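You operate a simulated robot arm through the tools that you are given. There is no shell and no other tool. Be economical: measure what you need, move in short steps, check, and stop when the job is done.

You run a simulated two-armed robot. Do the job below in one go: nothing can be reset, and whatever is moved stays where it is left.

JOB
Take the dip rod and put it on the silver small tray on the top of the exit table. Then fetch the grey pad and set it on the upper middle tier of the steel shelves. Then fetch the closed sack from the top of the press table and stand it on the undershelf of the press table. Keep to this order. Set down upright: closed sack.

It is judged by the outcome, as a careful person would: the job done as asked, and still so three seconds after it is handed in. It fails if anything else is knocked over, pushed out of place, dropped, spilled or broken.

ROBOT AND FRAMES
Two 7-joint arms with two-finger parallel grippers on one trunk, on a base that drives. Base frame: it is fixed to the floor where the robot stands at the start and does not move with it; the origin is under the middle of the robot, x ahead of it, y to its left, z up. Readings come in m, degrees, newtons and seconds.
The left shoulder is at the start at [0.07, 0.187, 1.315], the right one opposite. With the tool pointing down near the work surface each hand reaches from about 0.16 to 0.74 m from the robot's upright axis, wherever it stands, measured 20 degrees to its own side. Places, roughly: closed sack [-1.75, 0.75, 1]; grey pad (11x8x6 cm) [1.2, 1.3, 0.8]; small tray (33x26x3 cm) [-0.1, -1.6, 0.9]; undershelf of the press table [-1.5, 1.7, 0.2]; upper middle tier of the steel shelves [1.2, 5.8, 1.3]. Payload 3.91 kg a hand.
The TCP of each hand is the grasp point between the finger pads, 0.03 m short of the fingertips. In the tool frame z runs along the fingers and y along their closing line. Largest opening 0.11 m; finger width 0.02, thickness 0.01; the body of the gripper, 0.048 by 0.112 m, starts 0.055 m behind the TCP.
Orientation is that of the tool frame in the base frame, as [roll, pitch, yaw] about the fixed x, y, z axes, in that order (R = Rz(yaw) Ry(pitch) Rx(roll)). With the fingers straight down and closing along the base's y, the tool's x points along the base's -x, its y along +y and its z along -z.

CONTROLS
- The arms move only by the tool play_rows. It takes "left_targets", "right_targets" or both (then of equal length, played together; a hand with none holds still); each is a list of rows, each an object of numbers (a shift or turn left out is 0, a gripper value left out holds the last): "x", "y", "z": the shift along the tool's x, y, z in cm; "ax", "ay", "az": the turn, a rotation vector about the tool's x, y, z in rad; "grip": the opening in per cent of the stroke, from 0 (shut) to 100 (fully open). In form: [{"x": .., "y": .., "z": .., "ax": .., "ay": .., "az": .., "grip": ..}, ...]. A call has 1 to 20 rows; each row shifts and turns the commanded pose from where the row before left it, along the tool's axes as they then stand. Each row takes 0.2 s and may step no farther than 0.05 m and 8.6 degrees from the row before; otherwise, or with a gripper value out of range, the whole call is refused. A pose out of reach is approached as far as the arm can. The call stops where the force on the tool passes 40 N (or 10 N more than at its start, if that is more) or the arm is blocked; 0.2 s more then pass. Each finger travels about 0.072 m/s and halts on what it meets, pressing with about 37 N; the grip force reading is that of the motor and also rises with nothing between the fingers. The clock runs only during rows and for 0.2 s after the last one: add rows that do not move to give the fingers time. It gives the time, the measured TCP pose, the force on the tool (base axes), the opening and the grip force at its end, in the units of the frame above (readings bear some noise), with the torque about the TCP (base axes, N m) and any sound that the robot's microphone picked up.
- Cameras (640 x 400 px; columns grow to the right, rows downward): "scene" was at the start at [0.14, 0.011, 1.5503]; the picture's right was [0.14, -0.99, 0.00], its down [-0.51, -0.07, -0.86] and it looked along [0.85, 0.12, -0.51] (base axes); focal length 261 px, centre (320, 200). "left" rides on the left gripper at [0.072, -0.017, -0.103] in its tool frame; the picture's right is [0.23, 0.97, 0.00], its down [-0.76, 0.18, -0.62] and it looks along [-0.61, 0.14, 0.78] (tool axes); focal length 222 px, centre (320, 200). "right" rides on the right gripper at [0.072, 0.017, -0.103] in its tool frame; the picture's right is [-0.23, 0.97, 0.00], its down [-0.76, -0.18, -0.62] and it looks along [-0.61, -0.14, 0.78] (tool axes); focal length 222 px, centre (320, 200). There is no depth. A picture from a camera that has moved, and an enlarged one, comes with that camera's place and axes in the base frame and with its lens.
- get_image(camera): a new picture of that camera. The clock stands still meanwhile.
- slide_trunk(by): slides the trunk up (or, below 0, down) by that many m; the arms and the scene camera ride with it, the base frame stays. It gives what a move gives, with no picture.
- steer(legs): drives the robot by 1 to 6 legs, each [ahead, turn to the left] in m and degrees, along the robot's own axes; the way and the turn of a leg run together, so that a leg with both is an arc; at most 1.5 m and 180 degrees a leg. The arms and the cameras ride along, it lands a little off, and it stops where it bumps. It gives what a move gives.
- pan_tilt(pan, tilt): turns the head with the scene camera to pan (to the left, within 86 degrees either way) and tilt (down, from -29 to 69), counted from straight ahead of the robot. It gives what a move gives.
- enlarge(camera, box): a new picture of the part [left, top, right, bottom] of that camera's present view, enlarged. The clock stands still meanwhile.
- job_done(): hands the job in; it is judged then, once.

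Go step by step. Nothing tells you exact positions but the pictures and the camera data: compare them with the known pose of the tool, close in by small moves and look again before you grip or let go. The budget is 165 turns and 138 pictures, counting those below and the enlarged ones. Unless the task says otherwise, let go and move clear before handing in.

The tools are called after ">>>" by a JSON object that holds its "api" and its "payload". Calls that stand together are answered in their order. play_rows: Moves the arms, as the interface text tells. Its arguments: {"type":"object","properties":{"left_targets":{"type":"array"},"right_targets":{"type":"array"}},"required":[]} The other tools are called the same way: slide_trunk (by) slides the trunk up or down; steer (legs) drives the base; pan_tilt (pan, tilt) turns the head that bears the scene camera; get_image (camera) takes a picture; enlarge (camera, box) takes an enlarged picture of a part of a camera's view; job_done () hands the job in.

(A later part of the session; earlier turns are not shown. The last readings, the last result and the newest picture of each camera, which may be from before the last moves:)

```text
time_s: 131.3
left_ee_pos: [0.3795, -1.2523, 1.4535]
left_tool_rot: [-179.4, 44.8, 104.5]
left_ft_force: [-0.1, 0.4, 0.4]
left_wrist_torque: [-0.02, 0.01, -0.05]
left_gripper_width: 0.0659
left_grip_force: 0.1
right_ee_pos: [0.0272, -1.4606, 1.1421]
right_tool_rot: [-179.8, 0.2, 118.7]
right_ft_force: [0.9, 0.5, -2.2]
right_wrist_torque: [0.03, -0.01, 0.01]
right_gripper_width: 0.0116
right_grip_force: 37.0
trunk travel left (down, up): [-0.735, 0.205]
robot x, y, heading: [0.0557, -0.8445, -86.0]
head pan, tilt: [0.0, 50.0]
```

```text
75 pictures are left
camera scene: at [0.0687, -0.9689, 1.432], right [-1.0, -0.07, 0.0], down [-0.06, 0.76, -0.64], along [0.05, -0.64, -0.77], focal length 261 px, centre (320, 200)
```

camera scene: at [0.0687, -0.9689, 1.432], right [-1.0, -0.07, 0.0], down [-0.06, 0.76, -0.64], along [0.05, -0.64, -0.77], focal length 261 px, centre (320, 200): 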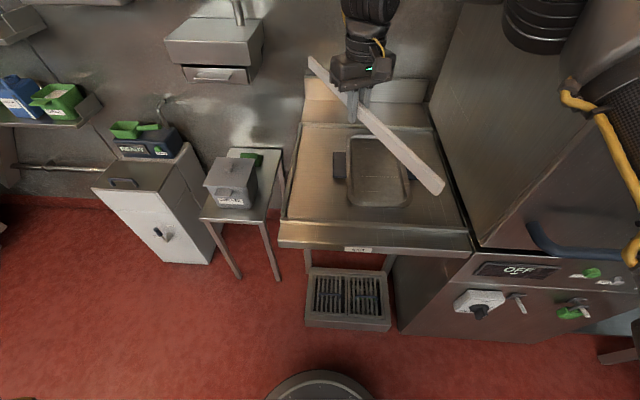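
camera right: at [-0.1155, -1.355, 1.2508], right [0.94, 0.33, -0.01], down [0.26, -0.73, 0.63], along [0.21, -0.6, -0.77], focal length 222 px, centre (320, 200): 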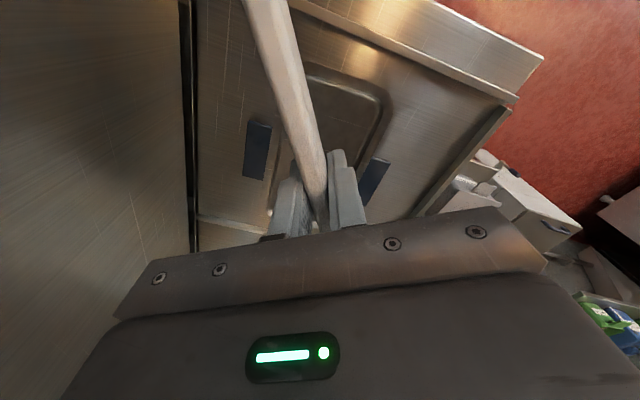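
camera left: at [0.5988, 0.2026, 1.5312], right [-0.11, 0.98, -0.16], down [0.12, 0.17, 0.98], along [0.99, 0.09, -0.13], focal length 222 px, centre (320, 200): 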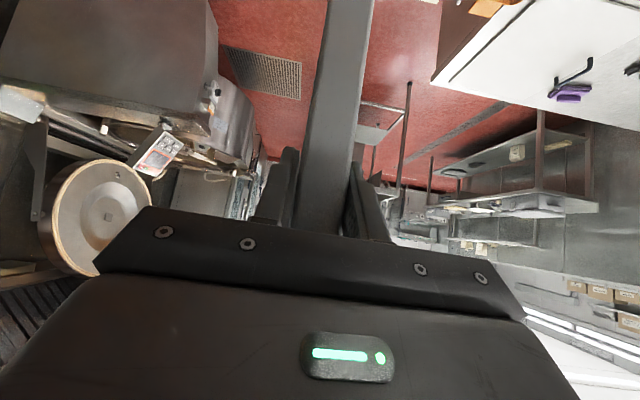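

The tray centre is at about (-0.06, -1.55). Move over it and lower partway.

>>> {"api": "play_rows", "payload": {"right_targets": [{"x": -1.07, "y": -3.5}, {"x": -1.07, "y": -3.5}, {"x": -1.07, "y": -3.5}, {"z": 4}, {"z": 4}, {"z": 4}, {"z": 2}, {}]}}

>>> {"api": "get_image", "payload": {"camera": "scene"}}

>>> {"api": "get_image", "payload": {"camera": "right"}}

```text
time_s: 133.1
left_ee_pos: [0.3803, -1.2536, 1.4535]
left_tool_rot: [-179.3, 44.9, 104.5]
left_ft_force: [-1.0, 0.4, 0.0]
left_wrist_torque: [-0.02, 0.02, 0.01]
left_gripper_width: 0.0662
left_grip_force: 0.0
right_ee_pos: [-0.0411, -1.5267, 1.0004]
right_tool_rot: [-179.8, 0.1, 118.8]
right_ft_force: [0.1, 0.0, -1.9]
right_wrist_torque: [-0.03, -0.04, -0.01]
right_gripper_width: 0.0115
right_grip_force: 36.9
right hand out of reach, approached as far as the arm can: row 3
trunk travel left (down, up): [-0.735, 0.205]
robot x, y, heading: [0.0557, -0.843, -86.0]
head pan, tilt: [0.0, 50.0]
```

```text
74 pictures are left
camera scene: at [0.0683, -0.9688, 1.432], right [-1.0, -0.07, 0.0], down [-0.06, 0.76, -0.64], along [0.05, -0.64, -0.77], focal length 261 px, centre (320, 200)
```

scene: 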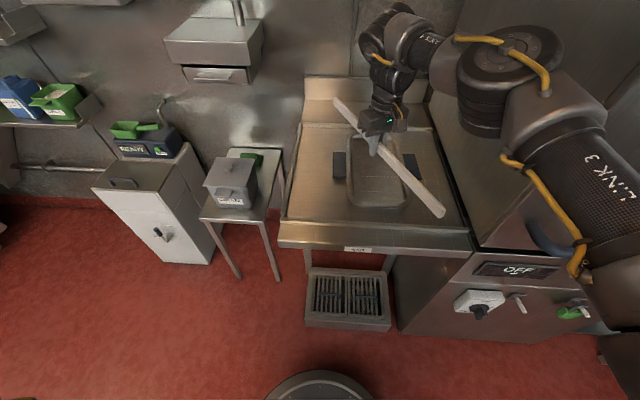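

```text
73 pictures are left
camera right: at [-0.061, -1.4539, 1.1034], right [0.96, 0.27, 0.0], down [0.21, -0.75, 0.63], along [0.17, -0.6, -0.78], focal length 222 px, centre (320, 200)
```

right: 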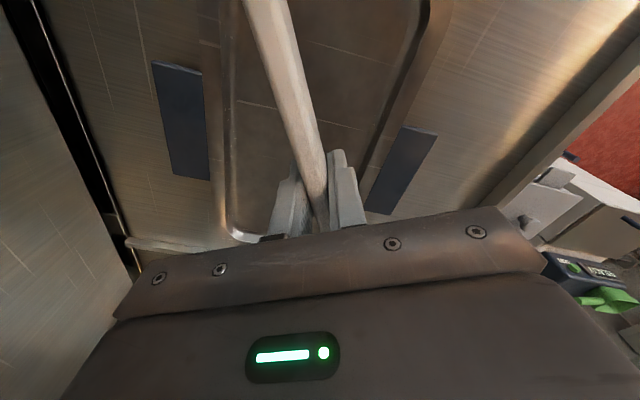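

Well placed over the tray. Lower to near contact, then creep.

>>> {"api": "play_rows", "payload": {"right_targets": [{"z": 2.5}, {"z": 2.5}, {"z": 1}, {}]}}

>>> {"api": "enlarge", "payload": {"camera": "scene", "box": [270, 70, 490, 260]}}

>>> {"api": "get_image", "payload": {"camera": "right"}}

```text
time_s: 134.1
left_ee_pos: [0.3795, -1.2528, 1.454]
left_tool_rot: [-179.4, 44.8, 104.4]
left_ft_force: [0.3, 0.3, 0.5]
left_wrist_torque: [0.0, 0.0, -0.04]
left_gripper_width: 0.0662
left_grip_force: 0.0
right_ee_pos: [-0.0432, -1.5289, 0.9414]
right_tool_rot: [-179.8, 0.1, 118.8]
right_ft_force: [-0.4, -0.1, -1.2]
right_wrist_torque: [0.01, 0.03, 0.01]
right_gripper_width: 0.0118
right_grip_force: 37.6
trunk travel left (down, up): [-0.735, 0.205]
robot x, y, heading: [0.0556, -0.8358, -85.6]
head pan, tilt: [0.0, 50.0]
```

```text
2.11 times, centred on (380, 165) of scene
camera zoom: at [0.0678, -0.9691, 1.4319], right [-1.0, -0.07, 0.0], down [-0.06, 0.76, -0.64], along [0.05, -0.64, -0.77], focal length 550 px, centre (194, 274)
```

zoom: 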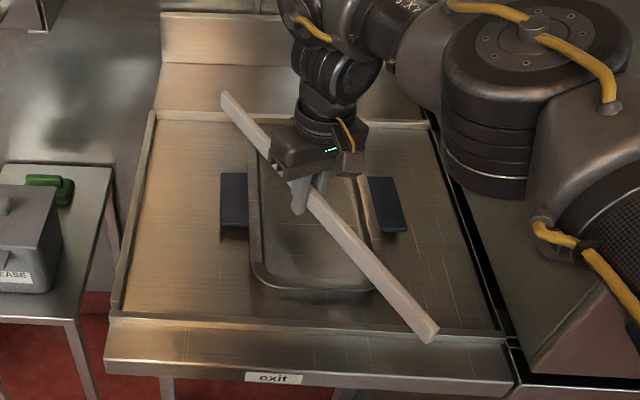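

```text
71 pictures are left
camera right: at [-0.0623, -1.4554, 1.0445], right [0.96, 0.27, 0.0], down [0.21, -0.75, 0.63], along [0.17, -0.6, -0.78], focal length 222 px, centre (320, 200)
```

right: 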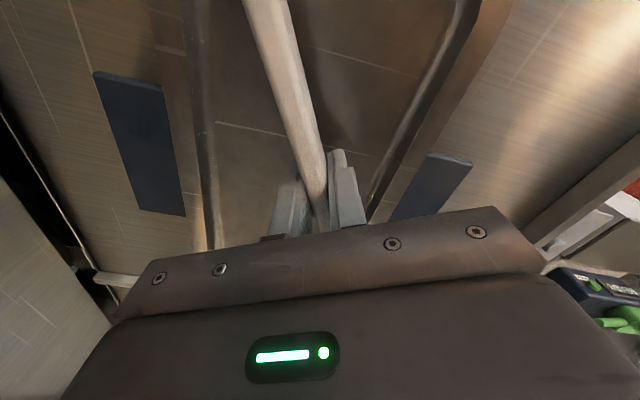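

>>> {"api": "play_rows", "payload": {"right_targets": [{"z": 1}, {"z": 0.5}, {}]}}

>>> {"api": "play_rows", "payload": {"right_targets": [{"z": 0.5}, {"z": 0.3}, {}]}}

>>> {"api": "enlarge", "payload": {"camera": "scene", "box": [270, 70, 490, 260]}}

```text
time_s: 134.9
left_ee_pos: [0.3794, -1.2535, 1.4529]
left_tool_rot: [-179.4, 44.7, 104.3]
left_ft_force: [0.0, -0.5, -0.3]
left_wrist_torque: [0.02, 0.03, 0.03]
left_gripper_width: 0.066
left_grip_force: 0.1
right_ee_pos: [-0.0441, -1.5278, 0.9265]
right_tool_rot: [-179.9, 0.2, 118.8]
right_ft_force: [0.3, 1.3, -1.9]
right_wrist_torque: [0.0, -0.02, -0.02]
right_gripper_width: 0.012
right_grip_force: 36.7
trunk travel left (down, up): [-0.735, 0.205]
robot x, y, heading: [0.0574, -0.84, -85.8]
head pan, tilt: [0.0, 50.0]
```

```text
time_s: 135.7
left_ee_pos: [0.3791, -1.2518, 1.4529]
left_tool_rot: [-179.4, 44.8, 104.5]
left_ft_force: [0.3, 0.0, -0.3]
left_wrist_torque: [0.03, 0.0, 0.04]
left_gripper_width: 0.066
left_grip_force: 0.2
right_ee_pos: [-0.044, -1.5289, 0.9178]
right_tool_rot: [-179.8, 0.3, 118.8]
right_ft_force: [-0.6, -0.5, -1.2]
right_wrist_torque: [-0.02, 0.05, 0.0]
right_gripper_width: 0.0118
right_grip_force: 36.8
trunk travel left (down, up): [-0.735, 0.205]
robot x, y, heading: [0.0569, -0.8396, -85.8]
head pan, tilt: [0.0, 50.0]
```

```text
2.11 times, centred on (380, 165) of scene
camera zoom: at [0.0678, -0.9689, 1.432], right [-1.0, -0.07, 0.0], down [-0.06, 0.76, -0.64], along [0.05, -0.64, -0.77], focal length 550 px, centre (194, 274)
```

zoom: 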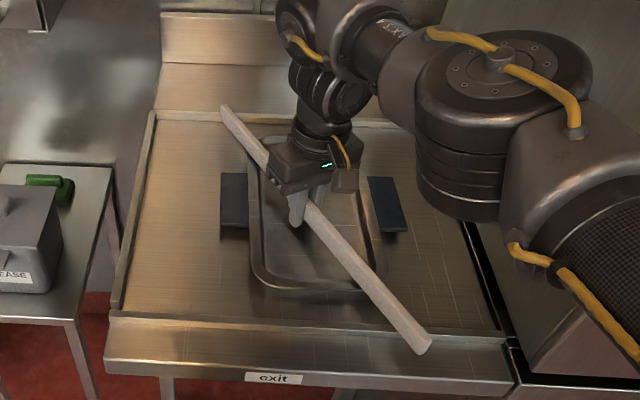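

>>> {"api": "play_rows", "payload": {"right_targets": [{"z": 0.5}, {"z": 0.3}, {}]}}

>>> {"api": "play_rows", "payload": {"right_targets": [{"z": 0.4}, {"z": 0.3}, {}]}}

>>> {"api": "play_rows", "payload": {"right_targets": [{"z": 0.4}, {"z": 0.2}, {}]}}

```text
time_s: 136.5
left_ee_pos: [0.3798, -1.2516, 1.4555]
left_tool_rot: [-179.3, 44.8, 104.5]
left_ft_force: [-0.7, -1.2, -0.2]
left_wrist_torque: [0.04, -0.03, -0.02]
left_gripper_width: 0.066
left_grip_force: 0.0
right_ee_pos: [-0.043, -1.5277, 0.9144]
right_tool_rot: [-179.8, 0.6, 118.7]
right_ft_force: [-3.5, -5.9, 25.2]
right_wrist_torque: [0.46, 0.15, 0.06]
right_gripper_width: 0.0115
right_grip_force: 36.6
trunk travel left (down, up): [-0.735, 0.205]
robot x, y, heading: [0.0601, -0.8398, -85.7]
head pan, tilt: [0.0, 50.0]
```

```text
time_s: 136.9
left_ee_pos: [0.3801, -1.2495, 1.454]
left_tool_rot: [-179.3, 45.0, 104.5]
left_ft_force: [0.6, -1.3, -0.3]
left_wrist_torque: [0.03, 0.01, -0.01]
left_gripper_width: 0.0658
left_grip_force: 0.1
right_ee_pos: [-0.0424, -1.529, 0.914]
right_tool_rot: [-179.6, 0.6, 118.5]
right_ft_force: [0.3, 8.2, 17.7]
right_wrist_torque: [0.45, -0.11, 0.04]
right_gripper_width: 0.0117
right_grip_force: 36.7
trunk travel left (down, up): [-0.735, 0.205]
robot x, y, heading: [0.0586, -0.8403, -85.7]
head pan, tilt: [0.0, 50.0]
stopped in row 2 (right hand): the force on the tool passed its limit at 42 N (the readings are from after the stop); the commanded pose is now the measured one
```

```text
time_s: 137.5
left_ee_pos: [0.3793, -1.2498, 1.4557]
left_tool_rot: [-179.3, 44.9, 104.6]
left_ft_force: [-0.2, -0.6, -0.7]
left_wrist_torque: [0.02, -0.02, 0.02]
left_gripper_width: 0.0659
left_grip_force: 0.0
right_ee_pos: [-0.0415, -1.5307, 0.9141]
right_tool_rot: [-179.4, 1.0, 118.5]
right_ft_force: [0.6, 11.1, 26.1]
right_wrist_torque: [0.65, -0.1, -0.01]
right_gripper_width: 0.0117
right_grip_force: 37.1
trunk travel left (down, up): [-0.735, 0.205]
robot x, y, heading: [0.0577, -0.8408, -86.2]
head pan, tilt: [0.0, 50.0]
stopped in row 2 (right hand): the force on the tool passed its limit at 44 N (the readings are from after the stop); the commanded pose is now the measured one
```

Contact at z 0.914. Ease up slightly and look.

>>> {"api": "play_rows", "payload": {"right_targets": [{"z": -0.25}, {}]}}

>>> {"api": "enlarge", "payload": {"camera": "scene", "box": [300, 100, 460, 230]}}

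>>> {"api": "get_image", "payload": {"camera": "right"}}

```text
time_s: 138.1
left_ee_pos: [0.3792, -1.2495, 1.4538]
left_tool_rot: [-179.2, 44.9, 104.5]
left_ft_force: [-0.9, 0.3, 0.0]
left_wrist_torque: [0.04, 0.0, 0.03]
left_gripper_width: 0.0662
left_grip_force: 0.1
right_ee_pos: [-0.0424, -1.532, 0.914]
right_tool_rot: [-179.4, 1.0, 118.5]
right_ft_force: [1.0, 5.5, 13.4]
right_wrist_torque: [0.0, -0.27, 0.03]
right_gripper_width: 0.0118
right_grip_force: 37.1
trunk travel left (down, up): [-0.735, 0.205]
robot x, y, heading: [0.0602, -0.838, -85.7]
head pan, tilt: [0.0, 50.0]
```

```text
3.08 times, centred on (380, 165) of scene
camera zoom: at [0.0686, -0.9657, 1.4322], right [-1.0, -0.07, 0.0], down [-0.06, 0.76, -0.64], along [0.05, -0.64, -0.76], focal length 803 px, centre (135, 308)
```

zoom: 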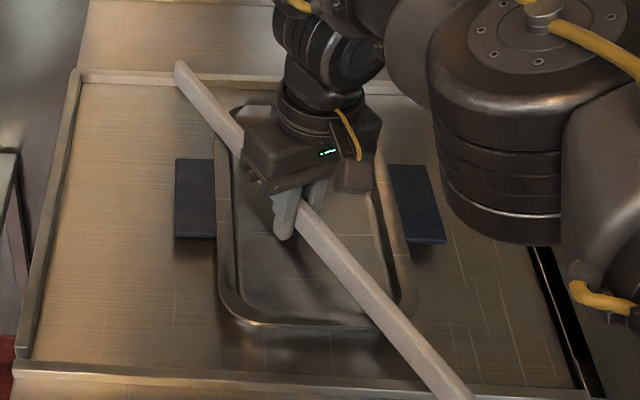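

```text
68 pictures are left
camera right: at [-0.0613, -1.4567, 1.0163], right [0.96, 0.27, -0.01], down [0.21, -0.74, 0.64], along [0.17, -0.62, -0.77], focal length 222 px, centre (320, 200)
```

right: 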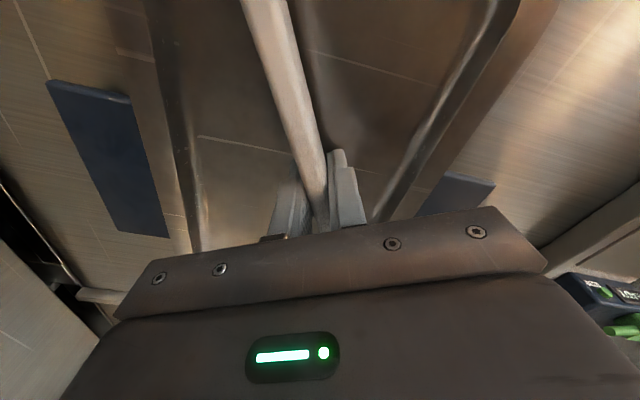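

Rod is resting across the tray. Ease up a touch and open partly.

>>> {"api": "play_rows", "payload": {"right_targets": [{"z": -0.2}, {}, {"grip": 20}, {}, {"grip": 45}, {}, {}]}}

>>> {"api": "enlarge", "payload": {"camera": "scene", "box": [270, 70, 490, 260]}}

>>> {"api": "get_image", "payload": {"camera": "right"}}

```text
time_s: 139.7
left_ee_pos: [0.379, -1.2524, 1.453]
left_tool_rot: [-179.4, 44.8, 104.5]
left_ft_force: [0.1, 0.3, 0.3]
left_wrist_torque: [0.02, -0.01, 0.0]
left_gripper_width: 0.0661
left_grip_force: 0.1
right_ee_pos: [-0.0426, -1.5323, 0.9151]
right_tool_rot: [-179.5, 0.8, 118.6]
right_ft_force: [-0.3, -0.6, -0.4]
right_wrist_torque: [0.01, 0.02, 0.01]
right_gripper_width: 0.0495
right_grip_force: 0.0
trunk travel left (down, up): [-0.735, 0.205]
robot x, y, heading: [0.0595, -0.8406, -86.2]
head pan, tilt: [0.0, 50.0]
```

```text
2.11 times, centred on (380, 165) of scene
camera zoom: at [0.0679, -0.9687, 1.432], right [-1.0, -0.07, 0.0], down [-0.06, 0.76, -0.64], along [0.05, -0.64, -0.77], focal length 550 px, centre (194, 274)
```

zoom: 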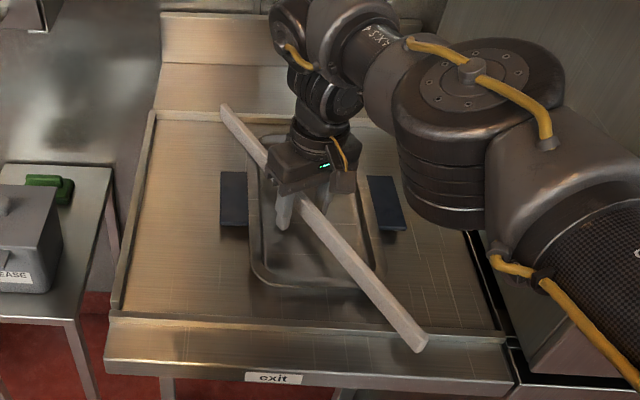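

```text
66 pictures are left
camera right: at [-0.061, -1.4588, 1.0173], right [0.96, 0.27, -0.01], down [0.21, -0.74, 0.64], along [0.17, -0.61, -0.77], focal length 222 px, centre (320, 200)
```

right: 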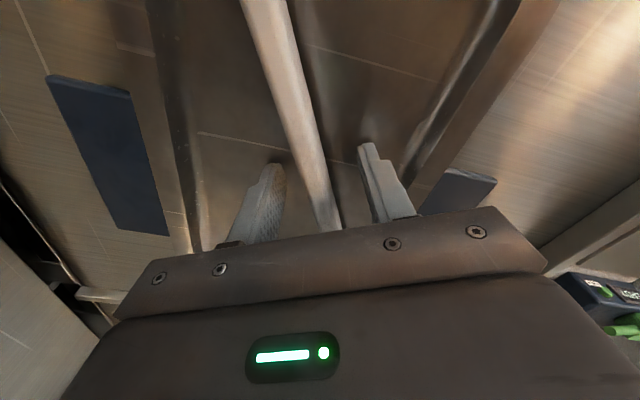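

Released and stable. Raise the right hand straight up.

>>> {"api": "play_rows", "payload": {"right_targets": [{"z": -2}, {"z": -3}, {"z": -4}, {"z": -4}, {"z": -4}, {"z": -4}, {"z": -4}, {}]}}

>>> {"api": "enlarge", "payload": {"camera": "scene", "box": [270, 70, 490, 260]}}

```text
time_s: 141.5
left_ee_pos: [0.3792, -1.254, 1.454]
left_tool_rot: [-179.4, 44.7, 104.5]
left_ft_force: [0.0, 0.1, -0.2]
left_wrist_torque: [0.0, 0.02, 0.04]
left_gripper_width: 0.066
left_grip_force: 0.1
right_ee_pos: [-0.0435, -1.5222, 1.1639]
right_tool_rot: [-179.4, 0.9, 118.6]
right_ft_force: [0.1, 0.0, 0.1]
right_wrist_torque: [0.06, -0.03, -0.02]
right_gripper_width: 0.0497
right_grip_force: 0.0
right hand out of reach, approached as far as the arm can: row 7
trunk travel left (down, up): [-0.735, 0.205]
robot x, y, heading: [0.0558, -0.844, -86.0]
head pan, tilt: [0.0, 50.0]
```

```text
2.11 times, centred on (380, 165) of scene
camera zoom: at [0.0676, -0.9693, 1.4319], right [-1.0, -0.07, 0.0], down [-0.06, 0.76, -0.64], along [0.05, -0.64, -0.77], focal length 550 px, centre (194, 274)
```

zoom: 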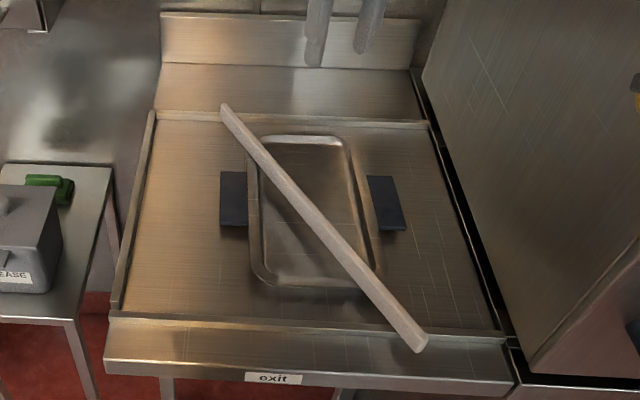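

The rod lies on the tray. Next the grey pad: I'll back off, drive along the aisle to +x, and look around.

>>> {"api": "steer", "payload": {"legs": [[-0.12, 0], [0, 84], [1.45, 0], [0, 45]]}}

>>> {"api": "pan_tilt", "payload": {"pan": 20, "tilt": 30}}

>>> {"api": "get_image", "payload": {"camera": "scene"}}

```text
time_s: 148.4
left_ee_pos: [0.6525, -0.4185, 1.4676]
left_tool_rot: [-178.8, 47.2, -168.6]
left_ft_force: [-1.5, -0.3, 1.4]
left_wrist_torque: [-0.01, 0.02, -0.03]
left_gripper_width: 0.0659
left_grip_force: 0.2
right_ee_pos: [0.918, -0.8551, 1.1943]
right_tool_rot: [-178.3, 2.6, -154.5]
right_ft_force: [-1.0, 0.6, 0.2]
right_wrist_torque: [0.09, -0.08, 0.05]
right_gripper_width: 0.0494
right_grip_force: 0.1
trunk travel left (down, up): [-0.735, 0.205]
robot x, y, heading: [0.2764, -0.7173, 0.6]
head pan, tilt: [0.0, 50.0]
stopped in leg 3: the robot was blocked; the commanded pose is now the measured one
```

```text
time_s: 149.2
left_ee_pos: [0.6749, -0.4184, 1.4612]
left_tool_rot: [-179.1, 46.1, -168.6]
left_ft_force: [0.2, 1.4, -0.1]
left_wrist_torque: [-0.01, -0.04, 0.0]
left_gripper_width: 0.066
left_grip_force: 0.0
right_ee_pos: [0.9321, -0.8553, 1.1821]
right_tool_rot: [-178.7, 1.8, -154.5]
right_ft_force: [-0.4, -1.0, 0.7]
right_wrist_torque: [0.04, 0.0, -0.04]
right_gripper_width: 0.0494
right_grip_force: 0.1
trunk travel left (down, up): [-0.735, 0.205]
robot x, y, heading: [0.2698, -0.7137, 0.7]
head pan, tilt: [20.0, 30.0]
```

```text
64 pictures are left
camera scene: at [0.4025, -0.6831, 1.4623], right [0.35, -0.94, 0.0], down [-0.46, -0.18, -0.87], along [0.81, 0.31, -0.5], focal length 261 px, centre (320, 200)
```

scene: 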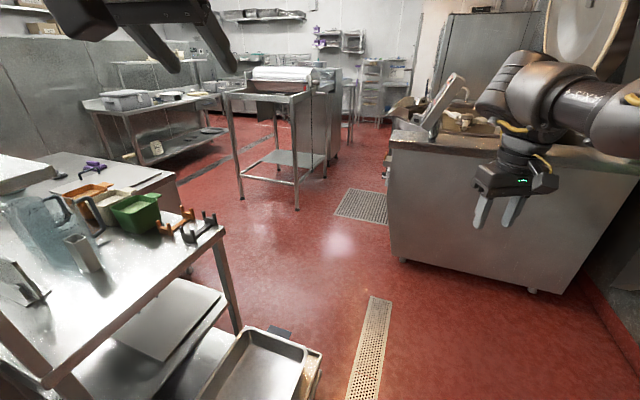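

Blocked again, probably grazing the cart with the base's left side. Check the clearance to the cart.

>>> {"api": "steer", "payload": {"legs": [[-0.12, 0]]}}

>>> {"api": "pan_tilt", "payload": {"pan": 25, "tilt": 60}}

>>> {"api": "get_image", "payload": {"camera": "scene"}}

```text
time_s: 150.4
left_ee_pos: [0.5673, -0.421, 1.4556]
left_tool_rot: [-179.3, 45.5, -168.7]
left_ft_force: [-0.2, -0.9, 0.0]
left_wrist_torque: [0.01, 0.02, 0.05]
left_gripper_width: 0.0661
left_grip_force: 0.0
right_ee_pos: [0.8235, -0.8562, 1.1734]
right_tool_rot: [-178.9, 1.2, -154.5]
right_ft_force: [0.9, -0.3, 0.1]
right_wrist_torque: [0.0, 0.1, -0.01]
right_gripper_width: 0.0494
right_grip_force: 0.0
trunk travel left (down, up): [-0.735, 0.205]
robot x, y, heading: [0.1549, -0.7184, 0.8]
head pan, tilt: [20.0, 30.0]
```

```text
time_s: 151.4
left_ee_pos: [0.5558, -0.4186, 1.4593]
left_tool_rot: [-179.1, 45.9, -168.5]
left_ft_force: [0.9, 0.0, 0.3]
left_wrist_torque: [0.0, 0.0, 0.0]
left_gripper_width: 0.0657
left_grip_force: 0.1
right_ee_pos: [0.8144, -0.856, 1.1809]
right_tool_rot: [-178.7, 1.7, -154.6]
right_ft_force: [-0.6, -0.3, -1.4]
right_wrist_torque: [0.0, 0.04, -0.01]
right_gripper_width: 0.0494
right_grip_force: 0.1
trunk travel left (down, up): [-0.735, 0.205]
robot x, y, heading: [0.1559, -0.7176, 0.9]
head pan, tilt: [25.0, 60.0]
```

```text
63 pictures are left
camera scene: at [0.2639, -0.6873, 1.4196], right [0.44, -0.9, 0.0], down [-0.78, -0.38, -0.5], along [0.45, 0.22, -0.87], focal length 261 px, centre (320, 200)
```

scene: 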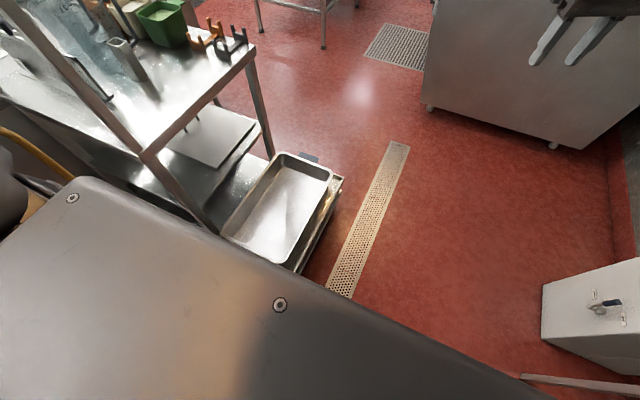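

The cart seems unmoved within error. I'll use a lane further from it (y ≈ −0.95) and tuck the right hand in first.

>>> {"api": "play_rows", "payload": {"right_targets": [{"x": 4, "z": -1}, {"x": 4, "z": -1}, {"x": 4, "z": -1}, {"x": 4, "z": -1}, {"x": 4, "z": -1}, {}]}}

>>> {"api": "steer", "payload": {"legs": [[-0.06, 0], [0, -45], [0.38, 0], [0, 44]]}}

```text
time_s: 152.8
left_ee_pos: [0.5587, -0.4193, 1.4581]
left_tool_rot: [-179.1, 45.8, -168.5]
left_ft_force: [-0.3, 0.7, 0.1]
left_wrist_torque: [0.0, 0.01, 0.02]
left_gripper_width: 0.066
left_grip_force: 0.0
right_ee_pos: [0.631, -0.9398, 1.2226]
right_tool_rot: [-178.7, 1.5, -154.5]
right_ft_force: [0.7, -0.2, 1.0]
right_wrist_torque: [0.02, -0.01, -0.02]
right_gripper_width: 0.0494
right_grip_force: 0.0
trunk travel left (down, up): [-0.735, 0.205]
robot x, y, heading: [0.1518, -0.716, 0.7]
head pan, tilt: [25.0, 60.0]
```

```text
time_s: 159.8
left_ee_pos: [0.7585, -0.6728, 1.459]
left_tool_rot: [-179.3, 45.9, -168.5]
left_ft_force: [0.0, -0.2, 0.0]
left_wrist_torque: [0.0, 0.02, -0.02]
left_gripper_width: 0.0661
left_grip_force: 0.1
right_ee_pos: [0.8336, -1.1938, 1.2245]
right_tool_rot: [-178.8, 1.7, -154.3]
right_ft_force: [-0.5, -0.4, 0.6]
right_wrist_torque: [0.03, -0.01, -0.02]
right_gripper_width: 0.0492
right_grip_force: 0.1
trunk travel left (down, up): [-0.735, 0.205]
robot x, y, heading: [0.3562, -0.9718, 1.0]
head pan, tilt: [25.0, 60.0]
```

>>> {"api": "steer", "payload": {"legs": [[1.3, -1], [0, 90], [0.7, 0]]}}

>>> {"api": "pan_tilt", "payload": {"pan": 35, "tilt": 30}}

>>> {"api": "get_image", "payload": {"camera": "scene"}}

```text
time_s: 167.9
left_ee_pos: [1.8063, -0.4965, 1.4585]
left_tool_rot: [-179.0, 45.8, -136.5]
left_ft_force: [0.6, -0.4, 0.4]
left_wrist_torque: [0.0, -0.03, -0.01]
left_gripper_width: 0.0657
left_grip_force: 0.0
right_ee_pos: [2.1448, -0.9113, 1.2209]
right_tool_rot: [-178.2, 0.6, -123.1]
right_ft_force: [0.5, -0.2, -0.3]
right_wrist_torque: [0.02, 0.02, -0.01]
right_gripper_width: 0.0494
right_grip_force: 0.0
trunk travel left (down, up): [-0.735, 0.205]
robot x, y, heading: [1.6202, -0.9578, 32.8]
head pan, tilt: [25.0, 60.0]
stopped in leg 2: the force on the tool passed its limit at 146 N (the readings are from after the stop); the commanded pose is now the measured one
```

```text
time_s: 168.9
left_ee_pos: [1.8079, -0.4963, 1.4584]
left_tool_rot: [-179.0, 45.7, -136.5]
left_ft_force: [0.0, 0.1, 0.1]
left_wrist_torque: [0.0, 0.02, 0.0]
left_gripper_width: 0.0659
left_grip_force: 0.1
right_ee_pos: [2.1468, -0.9112, 1.2211]
right_tool_rot: [-178.2, 0.6, -123.0]
right_ft_force: [-0.9, -4.5, -2.2]
right_wrist_torque: [0.31, -0.15, 0.18]
right_gripper_width: 0.0495
right_grip_force: 0.0
trunk travel left (down, up): [-0.735, 0.205]
robot x, y, heading: [1.6254, -0.9572, 32.5]
head pan, tilt: [35.0, 30.0]
```

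```text
62 pictures are left
camera scene: at [1.6995, -0.8522, 1.4615], right [0.92, -0.38, 0.0], down [-0.19, -0.46, -0.87], along [0.33, 0.8, -0.5], focal length 261 px, centre (320, 200)
```

scene: 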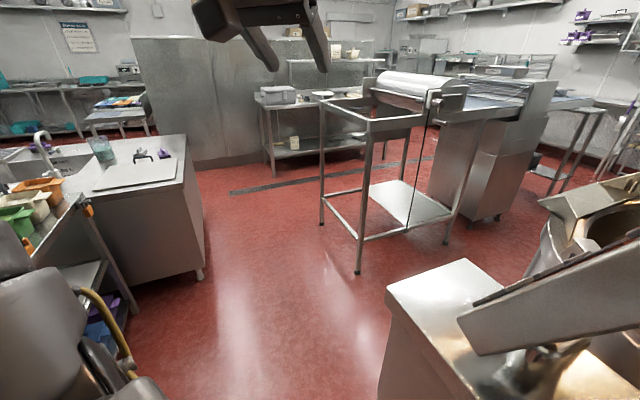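

The right hand touched something on the kettle. Look at it.

>>> {"api": "get_image", "payload": {"camera": "right"}}

>>> {"api": "pan_tilt", "payload": {"pan": -30, "tilt": 30}}

>>> {"api": "get_image", "payload": {"camera": "scene"}}

```text
61 pictures are left
camera right: at [2.0899, -0.9604, 1.3239], right [-0.69, 0.72, -0.03], down [0.55, 0.55, 0.63], along [0.47, 0.42, -0.77], focal length 222 px, centre (320, 200)
```

right: 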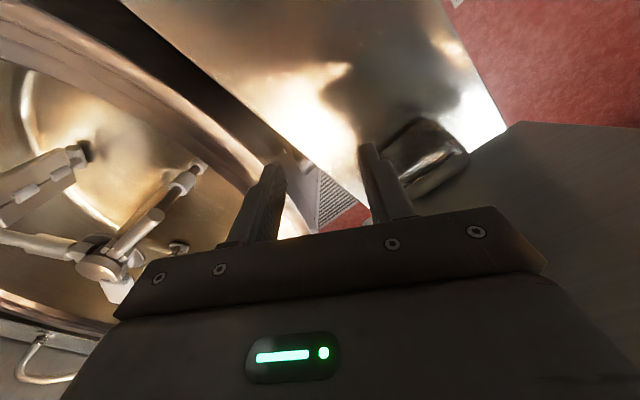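

```text
time_s: 170.2
left_ee_pos: [1.8079, -0.4968, 1.4586]
left_tool_rot: [-179.0, 45.6, -136.6]
left_ft_force: [-0.5, -0.7, -0.1]
left_wrist_torque: [-0.03, 0.01, -0.06]
left_gripper_width: 0.0663
left_grip_force: 0.1
right_ee_pos: [2.1454, -0.9102, 1.2213]
right_tool_rot: [-178.2, 0.4, -123.1]
right_ft_force: [-1.5, -4.1, -4.2]
right_wrist_torque: [0.27, -0.29, 0.19]
right_gripper_width: 0.0494
right_grip_force: 0.0
trunk travel left (down, up): [-0.735, 0.205]
robot x, y, heading: [1.6225, -0.9621, 32.6]
head pan, tilt: [-30.0, 30.0]
```

```text
60 pictures are left
camera scene: at [1.7554, -0.9317, 1.4615], right [0.05, -1.0, 0.0], down [-0.5, -0.02, -0.87], along [0.87, 0.04, -0.5], focal length 261 px, centre (320, 200)
```

scene: 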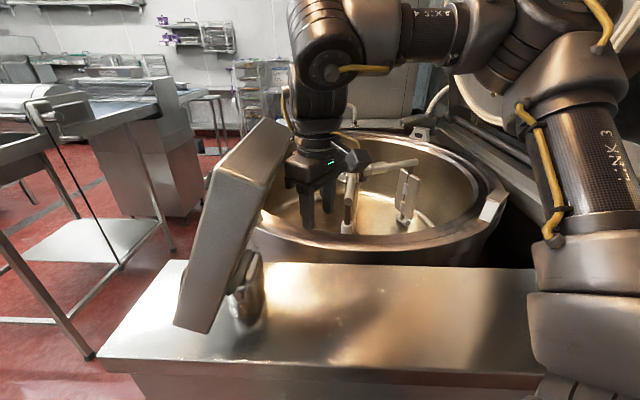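

It touched the kettle's fixed control panel. Back the hand off, raise the trunk, retreat, then turn.

>>> {"api": "steer", "payload": {"legs": [[0, -4]]}}

>>> {"api": "slide_trunk", "payload": {"by": 0.2}}

>>> {"api": "steer", "payload": {"legs": [[-0.3, 0], [0, 61], [0.8, 0]]}}

>>> {"api": "pan_tilt", "payload": {"pan": 25, "tilt": 30}}

>>> {"api": "get_image", "payload": {"camera": "scene"}}

```text
time_s: 171.1
left_ee_pos: [1.8371, -0.5065, 1.4574]
left_tool_rot: [-178.7, 45.7, -140.5]
left_ft_force: [0.4, -0.6, 0.4]
left_wrist_torque: [-0.02, -0.01, 0.0]
left_gripper_width: 0.066
left_grip_force: 0.1
right_ee_pos: [2.146, -0.9453, 1.222]
right_tool_rot: [-178.0, 0.5, -127.1]
right_ft_force: [0.1, 0.5, -0.4]
right_wrist_torque: [-0.02, -0.03, 0.0]
right_gripper_width: 0.0496
right_grip_force: 0.1
trunk travel left (down, up): [-0.735, 0.205]
robot x, y, heading: [1.6199, -0.9608, 28.5]
head pan, tilt: [-30.0, 30.0]
```

```text
time_s: 173.3
left_ee_pos: [1.8406, -0.5089, 1.6587]
left_tool_rot: [-178.8, 45.6, -140.5]
left_ft_force: [0.1, -0.2, 0.1]
left_wrist_torque: [0.02, 0.01, -0.02]
left_gripper_width: 0.0662
left_grip_force: 0.0
right_ee_pos: [2.1494, -0.9462, 1.4216]
right_tool_rot: [-178.1, 0.4, -127.1]
right_ft_force: [-1.2, -0.1, 0.3]
right_wrist_torque: [-0.03, 0.0, 0.01]
right_gripper_width: 0.0496
right_grip_force: 0.1
trunk travel left (down, up): [-0.935, 0.005]
robot x, y, heading: [1.6242, -0.9594, 28.3]
head pan, tilt: [-30.0, 30.0]
```

```text
time_s: 182.0
left_ee_pos: [1.003, 0.0855, 1.6597]
left_tool_rot: [-178.9, 45.8, -75.7]
left_ft_force: [0.5, 0.1, -0.9]
left_wrist_torque: [0.03, 0.0, 0.02]
left_gripper_width: 0.066
left_grip_force: 0.1
right_ee_pos: [1.53, 0.1788, 1.4233]
right_tool_rot: [-178.2, 0.4, -62.2]
right_ft_force: [-1.2, -0.2, -0.3]
right_wrist_torque: [0.02, 0.01, 0.02]
right_gripper_width: 0.0496
right_grip_force: 0.0
trunk travel left (down, up): [-0.935, 0.005]
robot x, y, heading: [1.3193, -0.2989, 93.0]
head pan, tilt: [-30.0, 30.0]
```

```text
time_s: 183.3
left_ee_pos: [1.003, 0.088, 1.6577]
left_tool_rot: [-178.9, 45.7, -75.8]
left_ft_force: [0.2, 0.0, 0.2]
left_wrist_torque: [0.02, 0.01, -0.01]
left_gripper_width: 0.0659
left_grip_force: 0.0
right_ee_pos: [1.5298, 0.1811, 1.4223]
right_tool_rot: [-178.2, 0.5, -62.3]
right_ft_force: [0.9, -0.1, -0.7]
right_wrist_torque: [0.05, 0.01, 0.01]
right_gripper_width: 0.0494
right_grip_force: 0.1
trunk travel left (down, up): [-0.935, 0.005]
robot x, y, heading: [1.3224, -0.3029, 93.3]
head pan, tilt: [25.0, 30.0]
```

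```text
59 pictures are left
camera scene: at [1.2737, -0.1729, 1.6616], right [0.88, 0.47, 0.0], down [0.24, -0.44, -0.87], along [-0.41, 0.76, -0.5], focal length 261 px, centre (320, 200)
```

scene: 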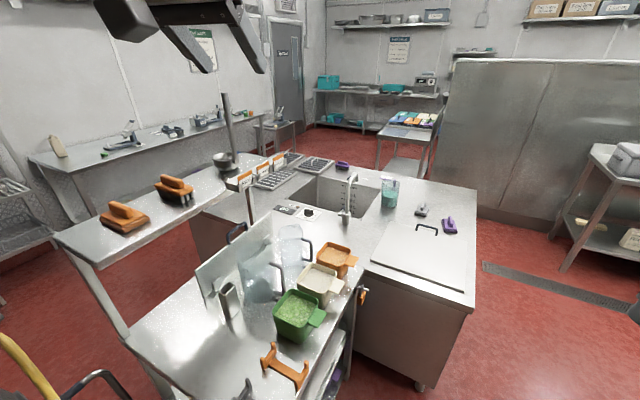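

The counter's far side holds a small grey item and a purple one near (1.2, 1.2). Zoom in.

>>> {"api": "enlarge", "payload": {"camera": "scene", "box": [370, 160, 490, 260]}}

```text
4.00 times, centred on (430, 210) of scene
camera zoom: at [1.2737, -0.1729, 1.6616], right [0.88, 0.47, 0.0], down [0.24, -0.44, -0.87], along [-0.41, 0.76, -0.5], focal length 1044 px, centre (-120, 160)
```

zoom: 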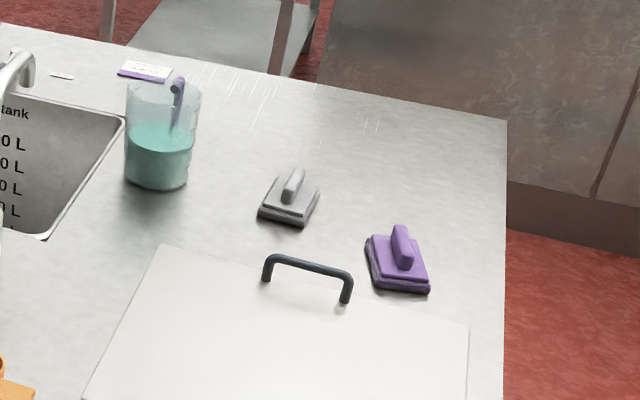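

The grey pad sits on the counter near (1.19, 1.16), its grip bar running roughly along y. I'll drive to its right-hand side and face it.

>>> {"api": "steer", "payload": {"legs": [[0, -29], [1.42, 0], [0, 96]]}}

>>> {"api": "pan_tilt", "payload": {"pan": 0, "tilt": 45}}

>>> {"api": "get_image", "payload": {"camera": "scene"}}

```text
time_s: 195.7
left_ee_pos: [1.4695, 0.8405, 1.6577]
left_tool_rot: [-178.9, 45.7, -13.4]
left_ft_force: [0.3, 0.2, -0.3]
left_wrist_torque: [0.0, 0.01, 0.01]
left_gripper_width: 0.0657
left_grip_force: 0.0
right_ee_pos: [1.6315, 1.3518, 1.4207]
right_tool_rot: [-178.3, 0.5, 0.2]
right_ft_force: [-0.3, -0.4, -0.3]
right_wrist_torque: [0.01, -0.01, -0.01]
right_gripper_width: 0.0494
right_grip_force: 0.1
trunk travel left (down, up): [-0.935, 0.005]
robot x, y, heading: [1.9625, 0.9415, 156.1]
head pan, tilt: [25.0, 30.0]
```

```text
time_s: 196.6
left_ee_pos: [1.4685, 0.8387, 1.6579]
left_tool_rot: [-178.9, 45.7, -13.4]
left_ft_force: [0.6, -0.1, -0.5]
left_wrist_torque: [-0.01, 0.01, 0.02]
left_gripper_width: 0.066
left_grip_force: 0.0
right_ee_pos: [1.6319, 1.3505, 1.423]
right_tool_rot: [-178.2, 0.5, 0.1]
right_ft_force: [0.3, 0.0, -0.4]
right_wrist_torque: [-0.03, -0.03, -0.03]
right_gripper_width: 0.0496
right_grip_force: 0.0
trunk travel left (down, up): [-0.935, 0.005]
robot x, y, heading: [1.9641, 0.9389, 155.6]
head pan, tilt: [0.0, 45.0]
```

```text
57 pictures are left
camera scene: at [1.8409, 0.9931, 1.639], right [0.41, 0.91, 0.0], down [0.64, -0.29, -0.71], along [-0.64, 0.29, -0.71], focal length 261 px, centre (320, 200)
```

scene: 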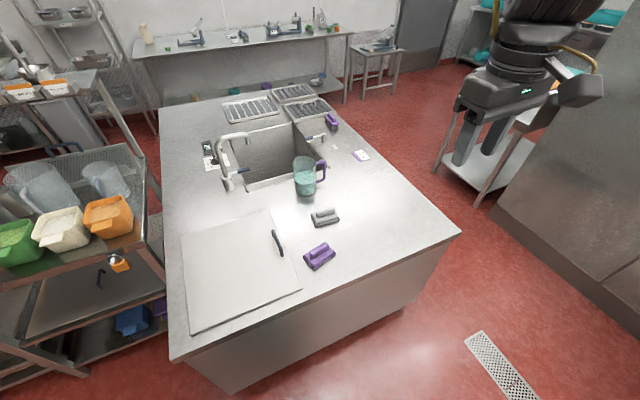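

>>> {"api": "enlarge", "payload": {"camera": "scene", "box": [270, 150, 370, 280]}}

```text
3.08 times, centred on (320, 215) of scene
camera zoom: at [1.8409, 0.9931, 1.639], right [0.41, 0.91, 0.0], down [0.64, -0.29, -0.71], along [-0.64, 0.29, -0.71], focal length 803 px, centre (320, 154)
```

zoom: 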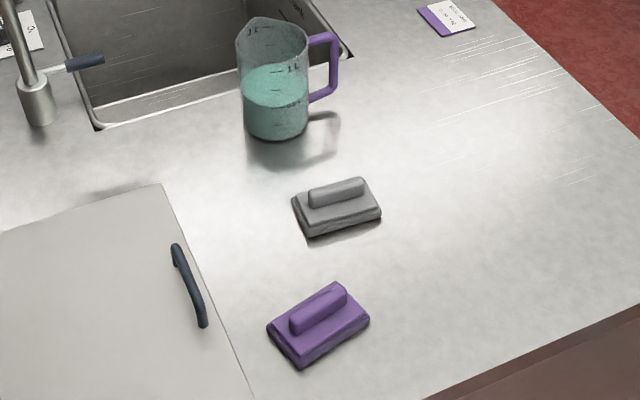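

Pad is at about (1.195, 1.29, 0.82), bar along y. Move closer, turn so it lies on the right arm's side, rotate the right tool and lower the trunk.

>>> {"api": "steer", "payload": {"legs": [[0.13, 0], [0, 15]]}}

>>> {"api": "slide_trunk", "payload": {"by": -0.33}}

>>> {"api": "play_rows", "payload": {"right_targets": [{"az": -0.145}, {"az": -0.145}, {"az": -0.145}, {"az": -0.145}, {"az": -0.145}, {"az": -0.145}, {"az": -0.145}, {"az": -0.145}, {"az": -0.145, "grip": 70}, {}]}}

>>> {"api": "get_image", "payload": {"camera": "scene"}}

```text
time_s: 198.8
left_ee_pos: [1.388, 0.7748, 1.6576]
left_tool_rot: [-179.1, 45.6, 1.4]
left_ft_force: [-0.7, 0.5, -0.1]
left_wrist_torque: [-0.01, -0.02, 0.0]
left_gripper_width: 0.0657
left_grip_force: 0.1
right_ee_pos: [1.4134, 1.3084, 1.4197]
right_tool_rot: [-178.3, 0.4, 15.1]
right_ft_force: [-0.5, 0.3, 0.3]
right_wrist_torque: [-0.02, -0.05, 0.01]
right_gripper_width: 0.0495
right_grip_force: 0.0
trunk travel left (down, up): [-0.935, 0.005]
robot x, y, heading: [1.8409, 0.9914, 170.6]
head pan, tilt: [0.0, 45.0]
```

```text
time_s: 202.0
left_ee_pos: [1.3901, 0.7714, 1.3289]
left_tool_rot: [-179.0, 45.7, 1.5]
left_ft_force: [-0.1, 0.0, -0.1]
left_wrist_torque: [0.0, 0.0, 0.01]
left_gripper_width: 0.0659
left_grip_force: 0.1
right_ee_pos: [1.4151, 1.306, 1.0909]
right_tool_rot: [-178.2, 0.4, 15.0]
right_ft_force: [0.5, 0.7, 0.1]
right_wrist_torque: [-0.01, 0.02, -0.02]
right_gripper_width: 0.0495
right_grip_force: 0.1
trunk travel left (down, up): [-0.605, 0.335]
robot x, y, heading: [1.8385, 0.995, 170.6]
head pan, tilt: [0.0, 45.0]
```

```text
time_s: 204.2
left_ee_pos: [1.3898, 0.7718, 1.3285]
left_tool_rot: [-179.0, 45.7, 1.5]
left_ft_force: [0.4, 0.3, 0.9]
left_wrist_torque: [0.02, -0.01, 0.01]
left_gripper_width: 0.066
left_grip_force: 0.1
right_ee_pos: [1.4171, 1.307, 1.0921]
right_tool_rot: [-179.1, -1.6, 90.0]
right_ft_force: [-0.3, 0.0, -0.1]
right_wrist_torque: [-0.01, -0.03, 0.0]
right_gripper_width: 0.0769
right_grip_force: 0.0
trunk travel left (down, up): [-0.605, 0.335]
robot x, y, heading: [1.8386, 0.9922, 170.3]
head pan, tilt: [0.0, 45.0]
```

```text
55 pictures are left
camera scene: at [1.7104, 1.0152, 1.3089], right [0.16, 0.99, 0.0], down [0.7, -0.12, -0.71], along [-0.7, 0.12, -0.71], focal length 261 px, centre (320, 200)
```

scene: 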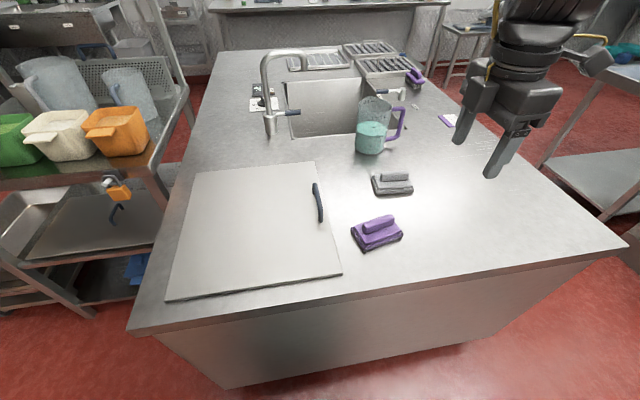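

Handle centre ≈ (1.20, 1.308, 0.85). Move the right hand over it at height and look.

>>> {"api": "play_rows", "payload": {"right_targets": [{"y": -4.4}, {"y": -4.4}, {"y": -4.4}, {"y": -4.4}, {"y": -4.1}, {"z": 4}, {"z": 4}, {"z": 3}, {}]}}

>>> {"api": "get_image", "payload": {"camera": "right"}}

>>> {"api": "enlarge", "payload": {"camera": "scene", "box": [300, 90, 500, 250]}}

```text
time_s: 206.2
left_ee_pos: [1.3903, 0.7709, 1.3293]
left_tool_rot: [-178.9, 45.7, 1.5]
left_ft_force: [-0.2, 0.2, -0.6]
left_wrist_torque: [-0.03, -0.01, -0.02]
left_gripper_width: 0.066
left_grip_force: 0.2
right_ee_pos: [1.2344, 1.3108, 0.9828]
right_tool_rot: [-179.1, -1.7, 89.8]
right_ft_force: [-0.1, -0.4, 0.4]
right_wrist_torque: [-0.02, 0.0, 0.0]
right_gripper_width: 0.0769
right_grip_force: 0.0
right hand out of reach, approached as far as the arm can: row 5
trunk travel left (down, up): [-0.605, 0.335]
robot x, y, heading: [1.8396, 0.9934, 170.8]
head pan, tilt: [0.0, 45.0]
```

```text
54 pictures are left
camera right: at [1.2534, 1.381, 1.0887], right [0.97, -0.23, -0.02], down [-0.17, -0.78, 0.6], along [-0.16, -0.58, -0.8], focal length 222 px, centre (320, 200)
```

right: 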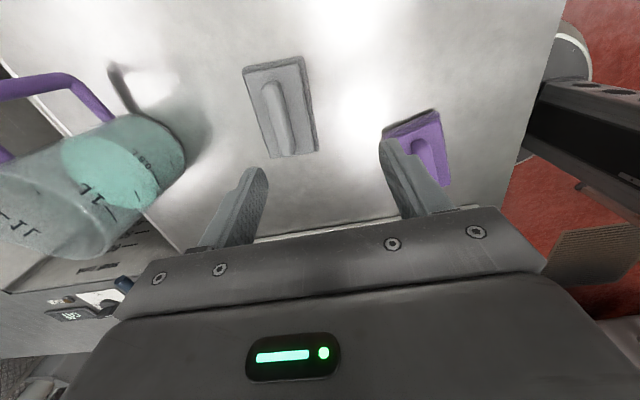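

```text
2.50 times, centred on (400, 170) of scene
camera zoom: at [1.7104, 1.015, 1.3089], right [0.16, 0.99, 0.0], down [0.7, -0.12, -0.71], along [-0.7, 0.12, -0.71], focal length 653 px, centre (120, 275)
```

zoom: 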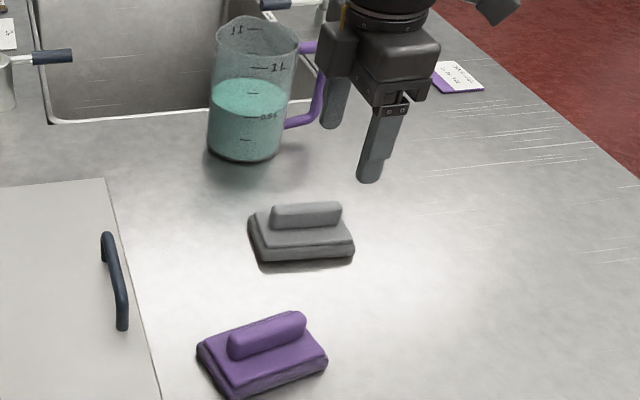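

The handle is at about (1.19, 1.315). Try reaching the last 4 cm at lower height.

>>> {"api": "play_rows", "payload": {"right_targets": [{"z": 3}, {"y": -2.2, "x": 0.2}, {"y": -2.2, "x": 0.2}, {}]}}

>>> {"api": "get_image", "payload": {"camera": "right"}}

```text
time_s: 207.2
left_ee_pos: [1.3911, 0.7725, 1.33]
left_tool_rot: [-179.1, 45.7, 1.4]
left_ft_force: [-0.1, -0.3, 0.1]
left_wrist_torque: [-0.06, -0.01, 0.02]
left_gripper_width: 0.066
left_grip_force: 0.0
right_ee_pos: [1.1877, 1.3165, 0.9565]
right_tool_rot: [-179.1, -1.5, 89.8]
right_ft_force: [-1.3, -0.6, 0.4]
right_wrist_torque: [-0.05, -0.01, -0.04]
right_gripper_width: 0.0768
right_grip_force: 0.1
trunk travel left (down, up): [-0.605, 0.335]
robot x, y, heading: [1.8411, 0.9952, 170.6]
head pan, tilt: [0.0, 45.0]
```

```text
52 pictures are left
camera right: at [1.2077, 1.3869, 1.061], right [0.97, -0.23, -0.02], down [-0.17, -0.78, 0.61], along [-0.16, -0.59, -0.8], focal length 222 px, centre (320, 200)
```

right: 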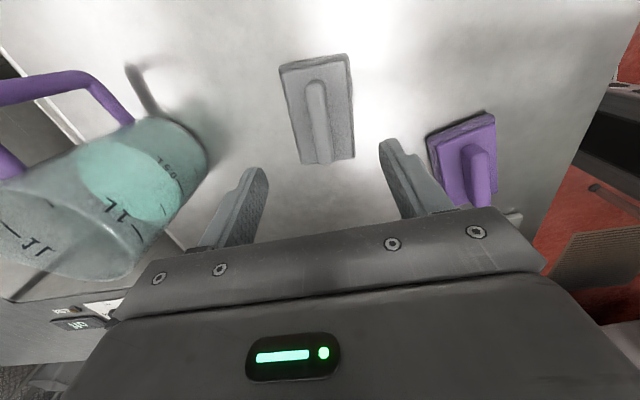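

Aligned. Narrow the opening and lower towards the handle.

>>> {"api": "play_rows", "payload": {"right_targets": [{"grip": 45}, {"z": 3, "x": 0.3}, {"z": 3}, {"z": 2}, {"z": 1}, {}]}}

>>> {"api": "get_image", "payload": {"camera": "right"}}

>>> {"api": "enlarge", "payload": {"camera": "scene", "box": [340, 110, 460, 220]}}

```text
time_s: 208.6
left_ee_pos: [1.3909, 0.7717, 1.3276]
left_tool_rot: [-178.9, 45.7, 1.6]
left_ft_force: [0.9, -0.1, -0.4]
left_wrist_torque: [0.01, 0.02, 0.03]
left_gripper_width: 0.0658
left_grip_force: 0.0
right_ee_pos: [1.1867, 1.3213, 0.8667]
right_tool_rot: [-179.2, -1.7, 89.8]
right_ft_force: [0.4, 0.6, -0.1]
right_wrist_torque: [0.02, 0.04, 0.0]
right_gripper_width: 0.0494
right_grip_force: 0.1
trunk travel left (down, up): [-0.605, 0.335]
robot x, y, heading: [1.8395, 0.9957, 170.6]
head pan, tilt: [0.0, 45.0]
```

```text
51 pictures are left
camera right: at [1.2062, 1.3916, 0.9719], right [0.97, -0.23, -0.02], down [-0.17, -0.78, 0.6], along [-0.16, -0.58, -0.8], focal length 222 px, centre (320, 200)
```

right: 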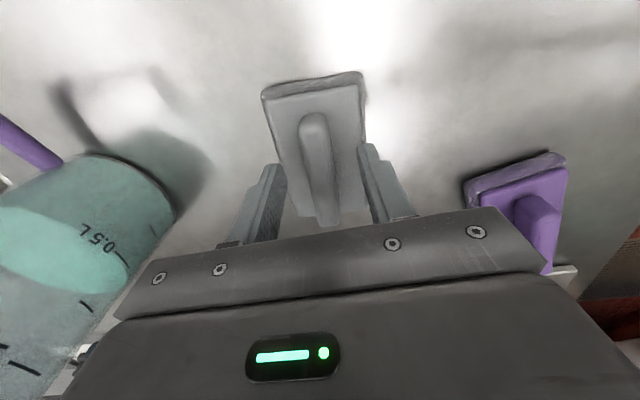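

```text
3.64 times, centred on (400, 165) of scene
camera zoom: at [1.7104, 1.0148, 1.3089], right [0.16, 0.99, 0.0], down [0.7, -0.12, -0.71], along [-0.7, 0.12, -0.71], focal length 949 px, centre (29, 327)
```

zoom: 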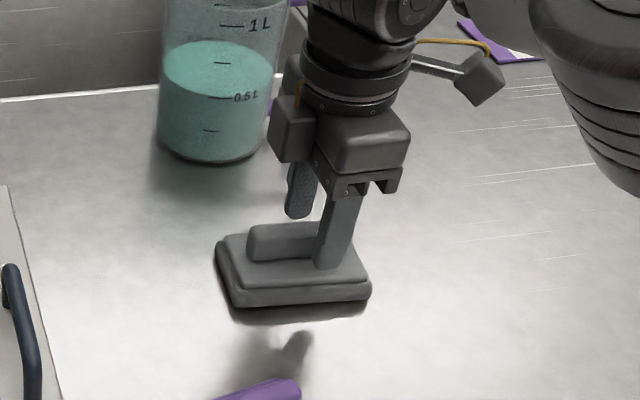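

The grip is toward the bar's +y end; shift 1.5 cm, lower slightly.

>>> {"api": "play_rows", "payload": {"right_targets": [{"x": -1.6}, {"z": 0.7}, {}]}}

>>> {"api": "enlarge", "payload": {"camera": "scene", "box": [340, 110, 460, 220]}}

```text
time_s: 209.4
left_ee_pos: [1.3895, 0.7708, 1.329]
left_tool_rot: [-179.0, 45.6, 1.5]
left_ft_force: [-0.6, 0.7, 0.4]
left_wrist_torque: [-0.01, 0.0, -0.01]
left_gripper_width: 0.066
left_grip_force: 0.1
right_ee_pos: [1.1851, 1.3059, 0.8574]
right_tool_rot: [-179.2, -1.6, 89.8]
right_ft_force: [-1.1, 0.2, -0.1]
right_wrist_torque: [0.02, 0.02, 0.01]
right_gripper_width: 0.0496
right_grip_force: 0.1
trunk travel left (down, up): [-0.605, 0.335]
robot x, y, heading: [1.8412, 0.9944, 170.8]
head pan, tilt: [0.0, 45.0]
```

```text
3.64 times, centred on (400, 165) of scene
camera zoom: at [1.7104, 1.0151, 1.3089], right [0.16, 0.99, 0.0], down [0.7, -0.12, -0.71], along [-0.7, 0.12, -0.71], focal length 949 px, centre (29, 327)
```

zoom: 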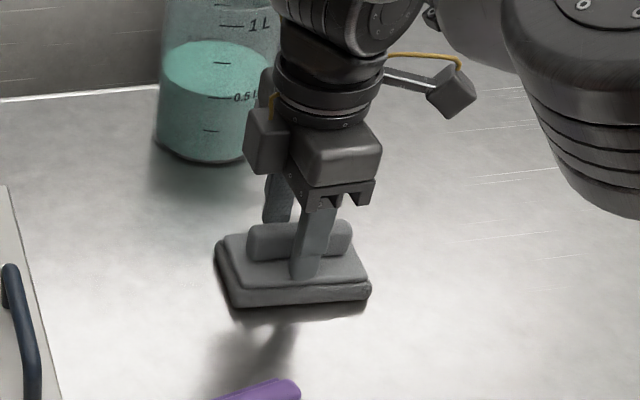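

Centred on the bar. Close and lift.

>>> {"api": "play_rows", "payload": {"right_targets": [{"grip": 0}, {}, {}, {}, {"z": -2}, {"z": -3}, {"z": -4}, {"z": -4}, {}]}}

>>> {"api": "enlarge", "payload": {"camera": "scene", "box": [320, 60, 480, 220]}}

```text
time_s: 211.4
left_ee_pos: [1.3892, 0.7713, 1.328]
left_tool_rot: [-178.9, 45.6, 1.6]
left_ft_force: [0.2, -0.6, -0.6]
left_wrist_torque: [0.0, -0.05, -0.03]
left_gripper_width: 0.0661
left_grip_force: 0.1
right_ee_pos: [1.1896, 1.2975, 0.9856]
right_tool_rot: [-179.2, -1.6, 89.8]
right_ft_force: [0.4, 0.4, -0.3]
right_wrist_torque: [-0.02, 0.01, -0.01]
right_gripper_width: 0.0169
right_grip_force: 37.0
right hand out of reach, approached as far as the arm can: row 8
trunk travel left (down, up): [-0.605, 0.335]
robot x, y, heading: [1.8378, 0.9935, 170.7]
head pan, tilt: [0.0, 45.0]
```

```text
2.50 times, centred on (400, 140) of scene
camera zoom: at [1.7093, 1.0157, 1.3088], right [0.16, 0.99, 0.0], down [0.7, -0.12, -0.71], along [-0.7, 0.12, -0.71], focal length 653 px, centre (120, 350)
```

zoom: 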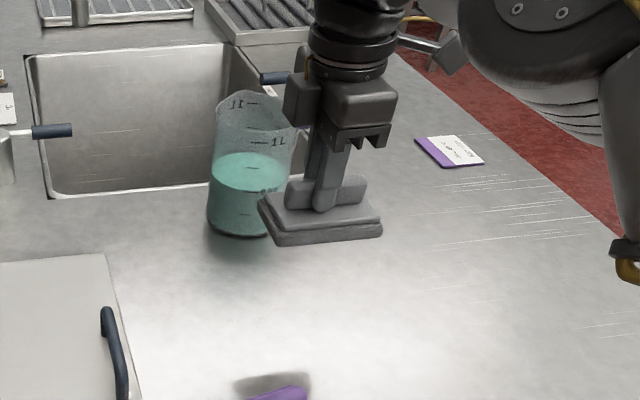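

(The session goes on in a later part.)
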